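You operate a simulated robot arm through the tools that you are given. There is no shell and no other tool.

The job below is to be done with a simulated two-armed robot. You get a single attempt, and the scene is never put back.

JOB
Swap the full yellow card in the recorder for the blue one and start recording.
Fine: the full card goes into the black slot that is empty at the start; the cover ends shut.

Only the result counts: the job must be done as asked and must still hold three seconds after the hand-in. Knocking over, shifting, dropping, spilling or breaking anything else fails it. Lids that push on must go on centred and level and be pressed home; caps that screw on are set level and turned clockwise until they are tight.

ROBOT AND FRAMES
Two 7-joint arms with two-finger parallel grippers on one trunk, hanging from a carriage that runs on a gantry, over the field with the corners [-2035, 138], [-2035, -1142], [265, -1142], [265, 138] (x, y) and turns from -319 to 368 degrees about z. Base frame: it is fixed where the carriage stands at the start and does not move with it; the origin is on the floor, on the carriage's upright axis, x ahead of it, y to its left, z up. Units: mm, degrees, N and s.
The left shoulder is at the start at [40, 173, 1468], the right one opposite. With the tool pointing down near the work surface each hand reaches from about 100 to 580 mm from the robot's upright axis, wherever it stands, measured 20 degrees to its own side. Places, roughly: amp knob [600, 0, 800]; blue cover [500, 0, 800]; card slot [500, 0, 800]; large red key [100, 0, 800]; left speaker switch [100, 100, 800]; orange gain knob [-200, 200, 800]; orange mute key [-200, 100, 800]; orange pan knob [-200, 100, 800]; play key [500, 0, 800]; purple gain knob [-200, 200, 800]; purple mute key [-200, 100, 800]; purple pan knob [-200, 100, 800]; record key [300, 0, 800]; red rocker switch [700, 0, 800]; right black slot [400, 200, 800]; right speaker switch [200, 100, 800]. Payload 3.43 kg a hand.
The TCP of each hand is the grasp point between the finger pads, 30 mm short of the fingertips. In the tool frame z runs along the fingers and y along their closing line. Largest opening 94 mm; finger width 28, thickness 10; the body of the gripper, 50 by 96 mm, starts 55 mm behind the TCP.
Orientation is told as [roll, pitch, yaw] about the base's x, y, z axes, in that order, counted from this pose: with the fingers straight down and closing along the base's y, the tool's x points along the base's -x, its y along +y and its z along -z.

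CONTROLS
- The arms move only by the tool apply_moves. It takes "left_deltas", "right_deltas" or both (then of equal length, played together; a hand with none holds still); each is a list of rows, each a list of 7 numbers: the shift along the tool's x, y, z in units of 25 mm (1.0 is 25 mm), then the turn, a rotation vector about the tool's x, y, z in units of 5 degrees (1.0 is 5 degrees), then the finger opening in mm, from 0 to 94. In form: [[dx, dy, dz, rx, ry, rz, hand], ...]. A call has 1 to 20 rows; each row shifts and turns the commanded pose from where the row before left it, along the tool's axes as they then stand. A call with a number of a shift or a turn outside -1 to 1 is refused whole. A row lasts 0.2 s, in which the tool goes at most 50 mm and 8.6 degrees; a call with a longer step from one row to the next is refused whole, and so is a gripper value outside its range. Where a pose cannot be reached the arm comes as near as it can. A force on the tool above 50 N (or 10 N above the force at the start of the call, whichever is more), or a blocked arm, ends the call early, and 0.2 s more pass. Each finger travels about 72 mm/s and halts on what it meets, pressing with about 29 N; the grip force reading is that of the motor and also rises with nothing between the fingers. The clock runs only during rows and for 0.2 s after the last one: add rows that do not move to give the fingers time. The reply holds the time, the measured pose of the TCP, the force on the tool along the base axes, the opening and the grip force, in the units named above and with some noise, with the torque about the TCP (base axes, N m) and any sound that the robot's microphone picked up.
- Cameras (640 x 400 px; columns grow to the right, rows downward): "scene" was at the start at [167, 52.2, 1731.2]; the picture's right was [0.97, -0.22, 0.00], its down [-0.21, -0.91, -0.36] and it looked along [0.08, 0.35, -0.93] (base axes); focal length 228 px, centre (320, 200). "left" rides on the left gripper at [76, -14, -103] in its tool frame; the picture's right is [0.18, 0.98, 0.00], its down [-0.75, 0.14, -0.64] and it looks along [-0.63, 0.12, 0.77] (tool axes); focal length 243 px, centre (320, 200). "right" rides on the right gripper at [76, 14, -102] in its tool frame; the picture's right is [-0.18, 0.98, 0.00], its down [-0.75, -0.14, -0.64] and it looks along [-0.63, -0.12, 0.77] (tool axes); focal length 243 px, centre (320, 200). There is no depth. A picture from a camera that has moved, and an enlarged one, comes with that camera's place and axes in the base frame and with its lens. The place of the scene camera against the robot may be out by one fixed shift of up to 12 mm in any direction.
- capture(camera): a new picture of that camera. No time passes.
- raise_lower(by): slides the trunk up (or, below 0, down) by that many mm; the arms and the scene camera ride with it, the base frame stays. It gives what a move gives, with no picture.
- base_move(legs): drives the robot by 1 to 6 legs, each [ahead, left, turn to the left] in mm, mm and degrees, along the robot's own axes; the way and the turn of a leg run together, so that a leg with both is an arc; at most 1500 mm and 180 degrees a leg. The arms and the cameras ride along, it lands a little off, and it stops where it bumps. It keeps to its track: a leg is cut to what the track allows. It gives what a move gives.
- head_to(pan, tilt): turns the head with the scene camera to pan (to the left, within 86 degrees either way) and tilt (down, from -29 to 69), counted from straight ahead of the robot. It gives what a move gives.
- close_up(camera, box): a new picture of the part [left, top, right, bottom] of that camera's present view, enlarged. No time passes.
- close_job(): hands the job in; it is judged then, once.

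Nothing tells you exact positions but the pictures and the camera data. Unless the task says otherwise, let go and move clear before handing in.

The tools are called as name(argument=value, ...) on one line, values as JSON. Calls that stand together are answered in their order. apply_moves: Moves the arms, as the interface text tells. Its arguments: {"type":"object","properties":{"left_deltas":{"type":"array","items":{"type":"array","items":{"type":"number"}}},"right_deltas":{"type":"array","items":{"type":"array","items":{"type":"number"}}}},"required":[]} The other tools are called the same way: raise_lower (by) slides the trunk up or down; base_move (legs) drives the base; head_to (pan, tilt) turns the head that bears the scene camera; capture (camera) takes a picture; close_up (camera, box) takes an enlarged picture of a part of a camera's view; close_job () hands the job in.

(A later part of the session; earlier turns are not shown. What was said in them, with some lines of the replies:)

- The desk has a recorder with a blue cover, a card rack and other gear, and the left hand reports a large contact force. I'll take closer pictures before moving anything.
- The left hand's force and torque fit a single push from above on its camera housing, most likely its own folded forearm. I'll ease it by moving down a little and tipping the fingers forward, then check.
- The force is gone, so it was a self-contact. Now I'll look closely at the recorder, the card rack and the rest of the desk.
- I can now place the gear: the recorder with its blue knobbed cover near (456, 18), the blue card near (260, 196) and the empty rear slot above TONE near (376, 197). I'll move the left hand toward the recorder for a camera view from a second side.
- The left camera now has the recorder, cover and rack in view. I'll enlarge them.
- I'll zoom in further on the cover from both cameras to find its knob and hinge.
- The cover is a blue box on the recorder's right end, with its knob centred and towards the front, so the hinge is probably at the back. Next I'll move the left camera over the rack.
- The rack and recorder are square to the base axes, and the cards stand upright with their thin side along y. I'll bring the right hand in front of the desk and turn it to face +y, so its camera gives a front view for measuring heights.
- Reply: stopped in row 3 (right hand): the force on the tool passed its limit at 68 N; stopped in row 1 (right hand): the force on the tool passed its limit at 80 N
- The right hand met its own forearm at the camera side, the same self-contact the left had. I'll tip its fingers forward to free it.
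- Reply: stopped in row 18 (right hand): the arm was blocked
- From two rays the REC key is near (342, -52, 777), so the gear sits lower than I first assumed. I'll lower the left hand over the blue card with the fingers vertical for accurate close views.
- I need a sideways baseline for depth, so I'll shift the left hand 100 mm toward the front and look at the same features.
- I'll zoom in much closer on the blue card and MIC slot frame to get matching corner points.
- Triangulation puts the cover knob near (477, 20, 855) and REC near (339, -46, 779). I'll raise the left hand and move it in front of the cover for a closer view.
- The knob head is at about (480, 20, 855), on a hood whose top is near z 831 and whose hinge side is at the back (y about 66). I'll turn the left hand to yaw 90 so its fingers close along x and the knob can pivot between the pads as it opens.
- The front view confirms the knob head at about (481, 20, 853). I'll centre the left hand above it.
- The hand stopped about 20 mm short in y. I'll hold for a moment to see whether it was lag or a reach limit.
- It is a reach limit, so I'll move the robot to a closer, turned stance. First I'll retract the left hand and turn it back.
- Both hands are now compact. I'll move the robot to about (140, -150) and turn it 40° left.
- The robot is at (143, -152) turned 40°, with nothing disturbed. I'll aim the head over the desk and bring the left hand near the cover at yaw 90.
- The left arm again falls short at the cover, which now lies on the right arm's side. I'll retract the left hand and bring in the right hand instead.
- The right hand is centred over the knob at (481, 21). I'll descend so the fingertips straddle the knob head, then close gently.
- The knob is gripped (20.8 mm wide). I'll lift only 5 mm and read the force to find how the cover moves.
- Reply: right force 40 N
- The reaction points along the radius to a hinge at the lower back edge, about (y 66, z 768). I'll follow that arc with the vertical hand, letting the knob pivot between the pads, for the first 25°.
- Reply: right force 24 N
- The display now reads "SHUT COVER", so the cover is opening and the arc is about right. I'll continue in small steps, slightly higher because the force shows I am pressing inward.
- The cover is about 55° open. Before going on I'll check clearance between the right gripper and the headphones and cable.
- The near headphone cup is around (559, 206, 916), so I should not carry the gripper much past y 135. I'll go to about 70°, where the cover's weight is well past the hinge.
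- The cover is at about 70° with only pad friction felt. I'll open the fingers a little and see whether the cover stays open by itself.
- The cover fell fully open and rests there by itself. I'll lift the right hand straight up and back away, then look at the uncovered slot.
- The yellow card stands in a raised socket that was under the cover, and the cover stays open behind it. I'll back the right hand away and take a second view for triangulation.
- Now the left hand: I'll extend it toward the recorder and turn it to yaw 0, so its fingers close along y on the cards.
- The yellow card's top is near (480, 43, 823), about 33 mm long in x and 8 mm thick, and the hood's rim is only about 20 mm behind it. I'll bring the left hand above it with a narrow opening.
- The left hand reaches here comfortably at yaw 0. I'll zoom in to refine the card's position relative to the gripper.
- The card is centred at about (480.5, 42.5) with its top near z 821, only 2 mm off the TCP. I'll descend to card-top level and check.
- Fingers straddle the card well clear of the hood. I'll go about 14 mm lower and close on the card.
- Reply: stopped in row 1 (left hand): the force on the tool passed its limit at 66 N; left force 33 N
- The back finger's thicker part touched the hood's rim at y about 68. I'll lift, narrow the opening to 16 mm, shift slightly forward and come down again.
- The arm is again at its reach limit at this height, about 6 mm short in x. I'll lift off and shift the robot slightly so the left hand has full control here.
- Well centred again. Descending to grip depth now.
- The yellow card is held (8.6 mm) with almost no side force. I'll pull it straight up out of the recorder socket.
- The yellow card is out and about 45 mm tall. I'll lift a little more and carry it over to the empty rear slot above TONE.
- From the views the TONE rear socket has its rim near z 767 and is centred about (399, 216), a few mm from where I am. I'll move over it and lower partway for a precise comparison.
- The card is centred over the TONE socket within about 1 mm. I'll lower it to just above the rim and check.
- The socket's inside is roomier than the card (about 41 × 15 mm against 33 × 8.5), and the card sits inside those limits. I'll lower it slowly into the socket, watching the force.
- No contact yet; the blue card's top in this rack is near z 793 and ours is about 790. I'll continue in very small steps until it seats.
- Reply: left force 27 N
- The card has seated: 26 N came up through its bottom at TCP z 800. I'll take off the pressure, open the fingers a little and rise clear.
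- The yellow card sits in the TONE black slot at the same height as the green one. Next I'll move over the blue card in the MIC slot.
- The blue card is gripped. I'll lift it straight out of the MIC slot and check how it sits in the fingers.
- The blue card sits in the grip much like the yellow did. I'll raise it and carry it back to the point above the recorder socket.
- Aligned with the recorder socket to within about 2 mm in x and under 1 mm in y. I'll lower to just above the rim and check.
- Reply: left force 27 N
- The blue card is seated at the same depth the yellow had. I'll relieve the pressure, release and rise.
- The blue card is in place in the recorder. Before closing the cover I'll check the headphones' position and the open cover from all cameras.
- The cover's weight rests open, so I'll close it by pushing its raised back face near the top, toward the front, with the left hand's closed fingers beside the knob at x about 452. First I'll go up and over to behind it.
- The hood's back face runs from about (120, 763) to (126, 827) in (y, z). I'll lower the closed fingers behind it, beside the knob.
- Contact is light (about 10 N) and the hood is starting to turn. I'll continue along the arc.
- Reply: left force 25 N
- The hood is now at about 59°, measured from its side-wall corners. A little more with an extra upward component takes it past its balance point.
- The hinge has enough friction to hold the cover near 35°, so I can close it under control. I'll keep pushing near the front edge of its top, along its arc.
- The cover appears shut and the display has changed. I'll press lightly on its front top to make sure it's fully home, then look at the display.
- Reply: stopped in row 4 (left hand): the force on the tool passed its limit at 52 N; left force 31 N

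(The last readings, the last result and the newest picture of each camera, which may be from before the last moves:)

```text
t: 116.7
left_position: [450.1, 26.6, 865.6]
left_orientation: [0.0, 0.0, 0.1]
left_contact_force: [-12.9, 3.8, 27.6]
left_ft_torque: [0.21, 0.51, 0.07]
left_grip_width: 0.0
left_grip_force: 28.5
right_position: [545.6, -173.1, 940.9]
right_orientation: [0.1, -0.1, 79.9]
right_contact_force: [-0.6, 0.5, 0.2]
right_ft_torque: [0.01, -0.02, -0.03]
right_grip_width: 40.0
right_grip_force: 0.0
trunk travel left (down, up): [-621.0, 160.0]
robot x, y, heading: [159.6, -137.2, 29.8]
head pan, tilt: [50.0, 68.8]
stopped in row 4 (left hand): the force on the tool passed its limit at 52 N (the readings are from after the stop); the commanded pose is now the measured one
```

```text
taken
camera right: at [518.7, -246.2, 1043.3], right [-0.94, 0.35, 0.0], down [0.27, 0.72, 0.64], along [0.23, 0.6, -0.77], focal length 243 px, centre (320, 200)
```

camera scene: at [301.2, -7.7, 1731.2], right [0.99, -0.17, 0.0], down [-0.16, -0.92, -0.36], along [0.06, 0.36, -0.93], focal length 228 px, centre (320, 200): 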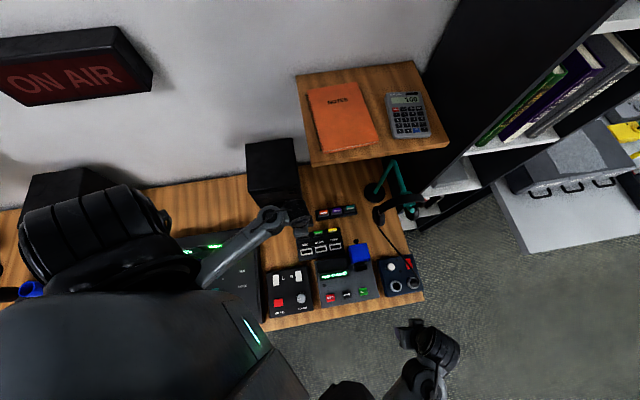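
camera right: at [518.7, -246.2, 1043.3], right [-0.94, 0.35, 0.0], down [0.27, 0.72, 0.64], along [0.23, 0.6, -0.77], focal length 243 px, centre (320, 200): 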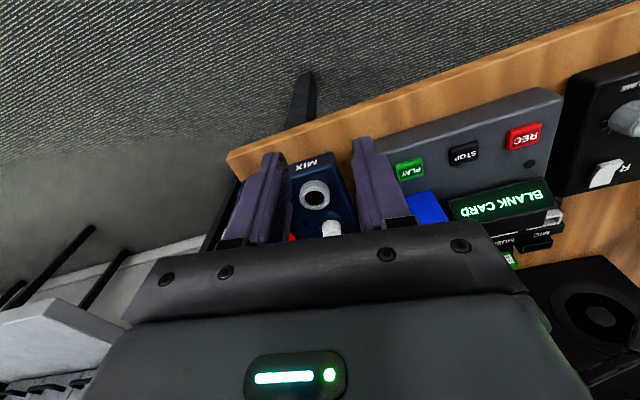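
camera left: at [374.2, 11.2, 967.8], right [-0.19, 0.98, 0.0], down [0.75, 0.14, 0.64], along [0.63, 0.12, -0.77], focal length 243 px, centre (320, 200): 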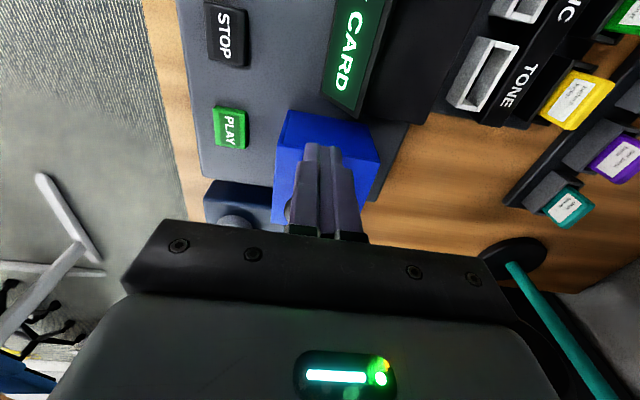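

The display reads "BLANK CARD" and the cover is shut. I'll raise the left hand and move it above the REC key.

apply_moves(left_deltas=[[0, 0, -0.6, 0, 0, 0, 0], [0, 0, -0.8, 0, 0, 0, 0], [0, 0, -0.8, 0, 0, 0, 0], [0.888, -0.56, 0, 0, 0, 0, 0], [0.888, -0.56, 0, 0, 0, 0, 0], [0.888, -0.56, 0, 0, 0, 0, 0], [0.888, -0.56, 0, 0, 0, 0, 0], [0.888, -0.56, 0, 0, 0, 0, 0], [0, 0, 0, 0, 0, 0, 0]])

capture(camera="left")

close_up(camera="scene", box=[300, 210, 440, 310])

```text
t: 118.7
left_position: [342.0, -47.2, 919.3]
left_orientation: [-0.1, -0.2, 0.0]
left_contact_force: [0.3, 0.6, 0.0]
left_ft_torque: [-0.04, -0.01, 0.0]
left_grip_width: 0.0
left_grip_force: 29.1
right_position: [547.9, -173.8, 940.6]
right_orientation: [0.0, 0.0, 79.9]
right_contact_force: [0.7, 0.7, -0.6]
right_ft_torque: [0.02, 0.05, 0.02]
right_grip_width: 40.2
right_grip_force: 0.1
trunk travel left (down, up): [-621.0, 160.0]
robot x, y, heading: [157.2, -140.9, 30.1]
head pan, tilt: [50.0, 68.8]
```

```text
taken
camera left: at [265.1, -61.5, 1020.6], right [-0.18, 0.98, 0.0], down [0.75, 0.14, 0.64], along [0.63, 0.12, -0.76], focal length 243 px, centre (320, 200)
```

left: 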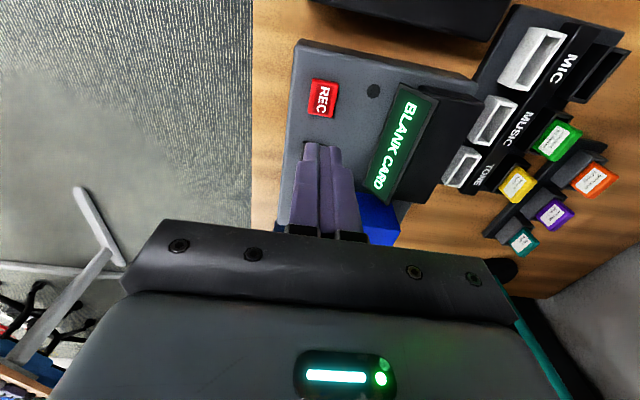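

```text
4.00 times, centred on (370, 260) of scene
camera zoom: at [300.9, -7.7, 1731.2], right [0.99, -0.17, 0.0], down [-0.16, -0.92, -0.36], along [0.06, 0.36, -0.93], focal length 914 px, centre (120, -40)
```

zoom: 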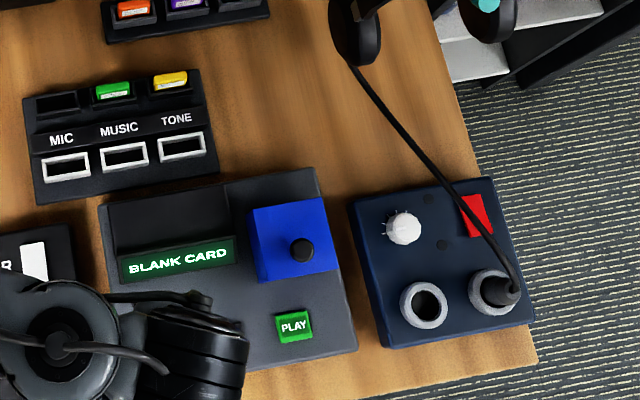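

REC is almost directly below the fingertips. I'll descend to about 10 mm above it and check again.

apply_moves(left_deltas=[[0.09, 0.02, 0.66, 0, 0, 0, 0], [0, 0, 0.66, 0, 0, 0, 0], [0, 0, 0.66, 0, 0, 0, 0], [0, 0, 0.66, 0, 0, 0, 0], [0, 0, 0.66, 0, 0, 0, 0], [0, 0, 0.5, 0, 0, 0, 0], [0, 0, 0, 0, 0, 0, 0]])

close_up(camera="left", box=[240, 60, 400, 220])

```text
t: 120.3
left_position: [338.8, -46.1, 823.8]
left_orientation: [-0.1, -0.2, 0.0]
left_contact_force: [-0.1, 1.3, -0.2]
left_ft_torque: [0.0, 0.04, 0.02]
left_grip_width: 0.0
left_grip_force: 29.5
right_position: [548.3, -174.4, 939.4]
right_orientation: [0.0, 0.0, 79.9]
right_contact_force: [0.1, 0.2, 1.1]
right_ft_torque: [0.0, -0.03, 0.0]
right_grip_width: 39.8
right_grip_force: 0.0
trunk travel left (down, up): [-621.0, 160.0]
robot x, y, heading: [157.9, -139.4, 30.0]
head pan, tilt: [50.0, 68.8]
```

```text
2.50 times, centred on (320, 140) of left
camera zoom: at [262.7, -60.1, 926.4], right [-0.18, 0.98, 0.0], down [0.75, 0.14, 0.64], along [0.63, 0.12, -0.76], focal length 606 px, centre (320, 350)
```

zoom: 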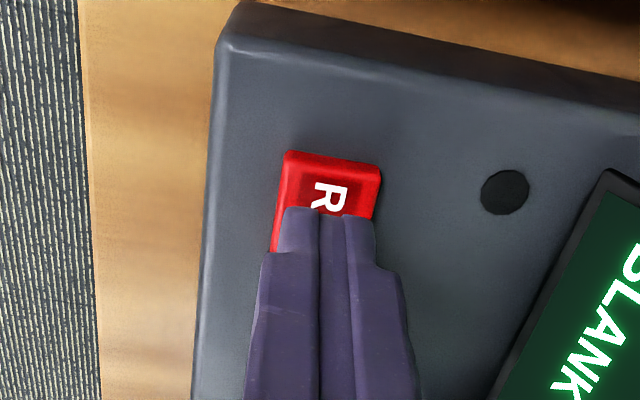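

apply_moves(left_deltas=[[0.05, 0, 0.3, 0, 0, 0, 0], [0, 0, 0.1, 0, 0, 0, 0], [0, 0, 0.08, 0, 0, 0, 0], [0, 0, 0.08, 0, 0, 0, 0], [0, 0, 0, 0, 0, 0, 0]])

capture(camera="right")

close_up(camera="left", box=[240, 60, 400, 220])

```text
t: 121.5
left_position: [337.8, -44.9, 811.3]
left_orientation: [-0.1, -0.2, -0.1]
left_contact_force: [-0.4, 0.1, 0.8]
left_ft_torque: [0.0, 0.02, 0.0]
left_grip_width: 0.0
left_grip_force: 28.7
right_position: [547.4, -173.8, 940.9]
right_orientation: [-0.1, 0.0, 79.8]
right_contact_force: [0.2, 0.1, 0.3]
right_ft_torque: [0.02, 0.0, 0.0]
right_grip_width: 39.7
right_grip_force: 0.1
trunk travel left (down, up): [-621.0, 160.0]
robot x, y, heading: [161.6, -139.3, 30.2]
head pan, tilt: [50.0, 68.8]
```

```text
taken
camera right: at [520.6, -247.8, 1043.8], right [-0.94, 0.35, 0.0], down [0.27, 0.72, 0.64], along [0.23, 0.6, -0.77], focal length 243 px, centre (320, 200)
```

right: 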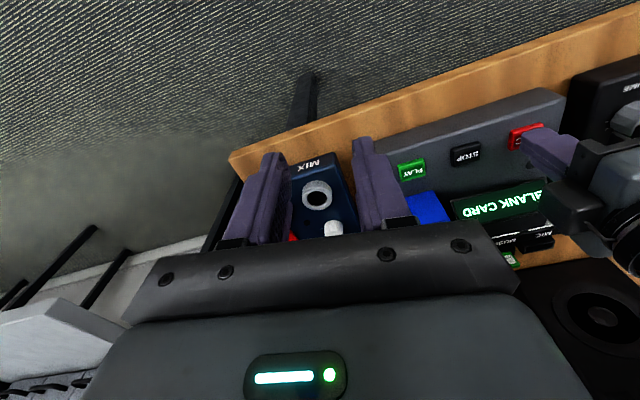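

```text
2.50 times, centred on (320, 140) of left
camera zoom: at [261.4, -60.7, 912.4], right [-0.18, 0.98, 0.0], down [0.75, 0.14, 0.64], along [0.63, 0.12, -0.76], focal length 606 px, centre (320, 350)
```

zoom: 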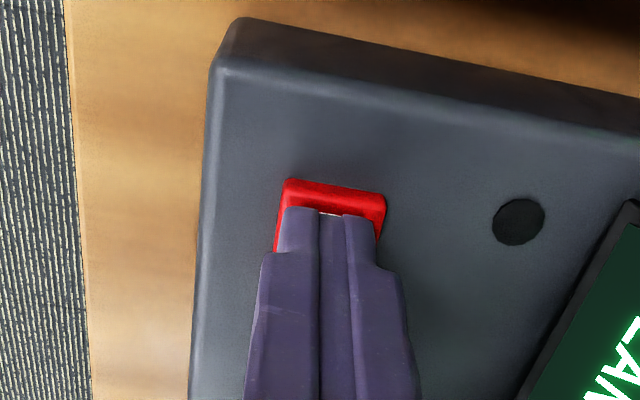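

Nearly touching. I'll press down in small steps until I feel the key.

apply_moves(left_deltas=[[0, 0, 0.06, 0, 0, 0, 0], [0, 0, 0.06, 0, 0, 0, 0], [0, 0, 0.06, 0, 0, 0, 0], [0, 0, 0, 0, 0, 0, 0]])

close_up(camera="right", box=[380, 90, 600, 260])

```text
t: 122.5
left_position: [338.1, -44.6, 806.7]
left_orientation: [-0.1, -0.2, 0.0]
left_contact_force: [-2.1, 0.6, 8.5]
left_ft_torque: [0.04, 0.14, 0.03]
left_grip_width: 0.0
left_grip_force: 28.9
right_position: [547.8, -173.7, 940.9]
right_orientation: [0.0, 0.0, 79.9]
right_contact_force: [0.1, -0.9, -0.3]
right_ft_torque: [0.03, -0.02, -0.02]
right_grip_width: 40.2
right_grip_force: 0.0
trunk travel left (down, up): [-621.0, 160.0]
robot x, y, heading: [157.7, -141.1, 29.9]
head pan, tilt: [50.0, 68.8]
heard: click
```

```text
2.35 times, centred on (490, 175) of right
camera zoom: at [520.3, -247.4, 1043.7], right [-0.94, 0.35, 0.0], down [0.27, 0.72, 0.64], along [0.23, 0.6, -0.77], focal length 571 px, centre (-80, 259)
```

zoom: 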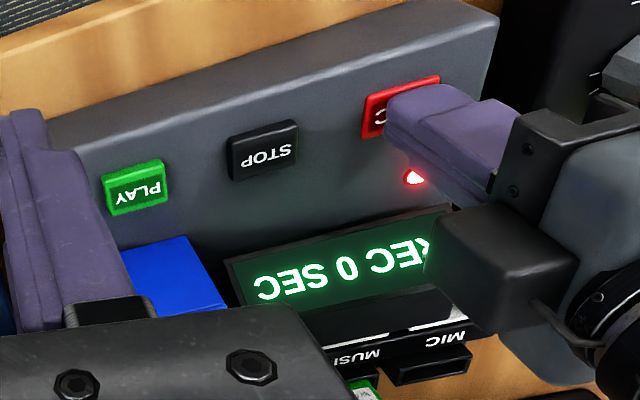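

A click, the red lamp is lit and the display shows "REC 0 SEC". I'll lift straight up off the key and check that recording continues.

apply_moves(left_deltas=[[0, 0, -0.3, 0, 0, 0, 0], [0, 0, -0.8, 0, 0, 0, 0], [0, 0, -1, 0, 0, 0, 0], [0, 0, -1, 0, 0, 0, 0], [0, 0, -1, 0, 0, 0, 0], [0, 0, -0.6, 0, 0, 0, 0], [0, 0, 0, 0, 0, 0, 0]])

capture(camera="left")

close_up(camera="scene", box=[280, 170, 460, 310])

```text
t: 124.1
left_position: [338.4, -43.2, 925.2]
left_orientation: [-0.1, -0.2, 0.0]
left_contact_force: [1.0, -0.2, -0.2]
left_ft_torque: [-0.01, 0.01, -0.01]
left_grip_width: 0.0
left_grip_force: 29.0
right_position: [547.0, -174.5, 940.3]
right_orientation: [0.0, 0.0, 79.8]
right_contact_force: [-0.2, -0.6, 0.0]
right_ft_torque: [0.0, -0.01, -0.03]
right_grip_width: 40.1
right_grip_force: 0.1
trunk travel left (down, up): [-621.0, 160.0]
robot x, y, heading: [155.8, -143.7, 30.3]
head pan, tilt: [50.0, 68.8]
```

```text
taken
camera left: at [261.5, -58.9, 1027.0], right [-0.18, 0.98, 0.0], down [0.75, 0.14, 0.64], along [0.63, 0.12, -0.76], focal length 243 px, centre (320, 200)
```

left: 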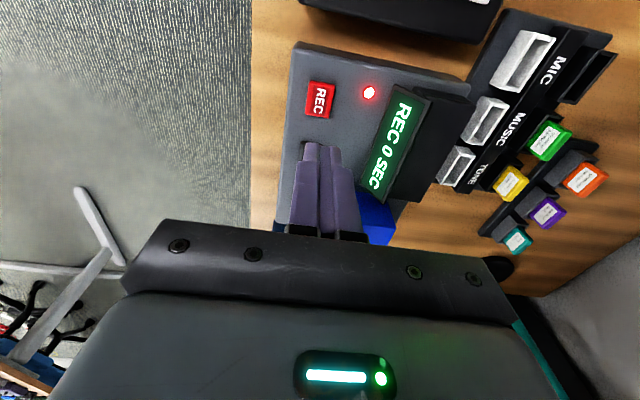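

```text
2.86 times, centred on (370, 240) of scene
camera zoom: at [300.8, -7.7, 1731.2], right [0.99, -0.17, 0.0], down [-0.16, -0.92, -0.36], along [0.06, 0.36, -0.93], focal length 653 px, centre (177, 86)
```

zoom: 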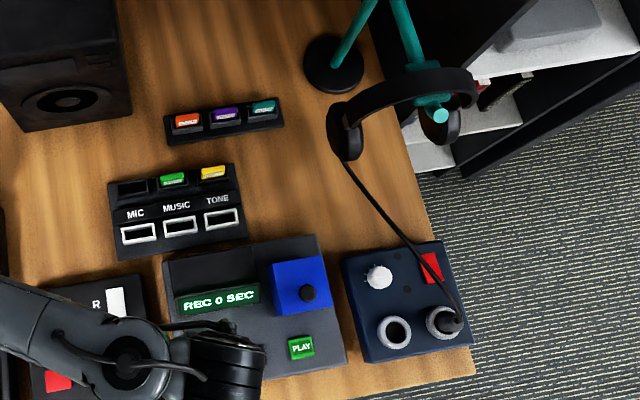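

Recording shows "REC 0 SEC". I'll let a couple of seconds pass to see whether the counter advances.

apply_moves(left_deltas=[[0, 0, -0.1, 0, 0, 0, 5], [0, 0, 0, 0, 0, 0, 10], [0, 0, 0, 0, 0, 0, 10], [0, 0, 0, 0, 0, 0, 10], [0, 0, 0, 0, 0, 0, 10], [0, 0, 0, 0, 0, 0, 10], [0, 0, 0, 0, 0, 0, 10], [0, 0, 0, 0, 0, 0, 10], [0, 0, 0, 0, 0, 0, 10], [0, 0, 0, 0, 0, 0, 10], [0, 0, 0, 0, 0, 0, 10], [0, 0, 0, 0, 0, 0, 10], [0, 0, 0, 0, 0, 0, 10], [0, 0, 0, 0, 0, 0, 10], [0, 0, 0, 0, 0, 0, 10]])

capture(camera="left")

close_up(camera="scene", box=[320, 215, 420, 305])

```text
t: 127.3
left_position: [338.5, -43.6, 927.5]
left_orientation: [0.0, -0.1, 0.0]
left_contact_force: [-1.5, -0.6, -0.4]
left_ft_torque: [-0.04, 0.02, 0.04]
left_grip_width: 9.9
left_grip_force: 0.0
right_position: [547.4, -174.0, 940.3]
right_orientation: [0.0, 0.0, 79.9]
right_contact_force: [-0.3, -0.2, -0.2]
right_ft_torque: [-0.01, -0.04, -0.05]
right_grip_width: 40.0
right_grip_force: 0.0
trunk travel left (down, up): [-621.0, 160.0]
robot x, y, heading: [156.3, -139.8, 30.0]
head pan, tilt: [50.0, 68.8]
```

```text
taken
camera left: at [261.3, -59.1, 1028.8], right [-0.18, 0.98, 0.0], down [0.75, 0.14, 0.64], along [0.63, 0.12, -0.76], focal length 243 px, centre (320, 200)
```

left: 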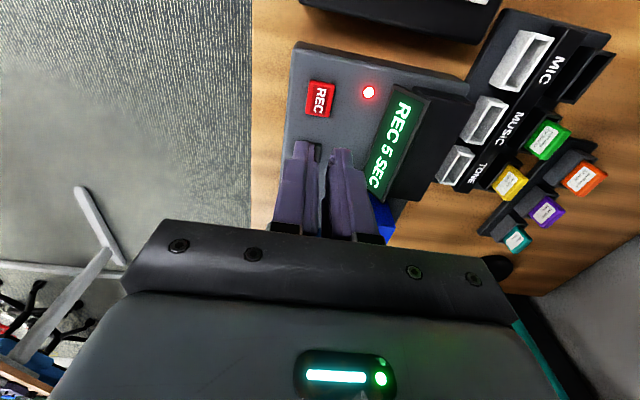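

```text
4.44 times, centred on (370, 260) of scene
camera zoom: at [300.9, -7.7, 1731.2], right [0.99, -0.17, 0.0], down [-0.16, -0.92, -0.36], along [0.06, 0.36, -0.93], focal length 1015 px, centre (98, -67)
```

zoom: 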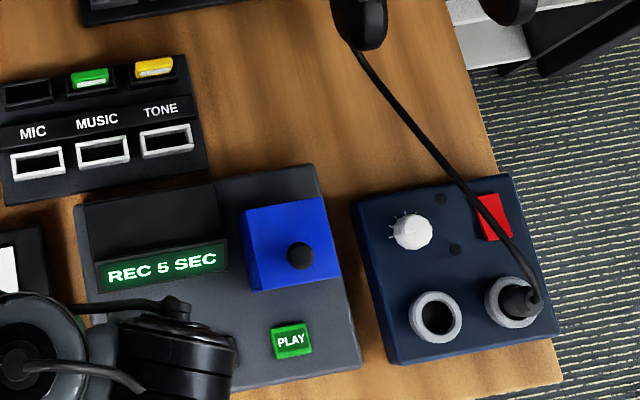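

The counter now reads "REC 5 SEC" with the red lamp lit. The cover is shut, the yellow card is in the formerly empty black slot, and both hands are clear. Handing in.

close_job()

```text
The job is handed in.
```

I swapped the cards and the recorder is now recording. Its last reading was "REC 5 SEC", with the red lamp lit.

- **Full card:** the yellow card is seated in the black slot above TONE, which was empty at the start.
- **New card:** the blue card is seated in the recorder, and the display read "BLANK CARD" once the cover was closed.
- **Cover:** it is shut and was pressed home.
- **Rest of the desk:** nothing else looked moved in the last pictures, and both hands are clear of the desk.

The job is handed in; I was not given the verdict.
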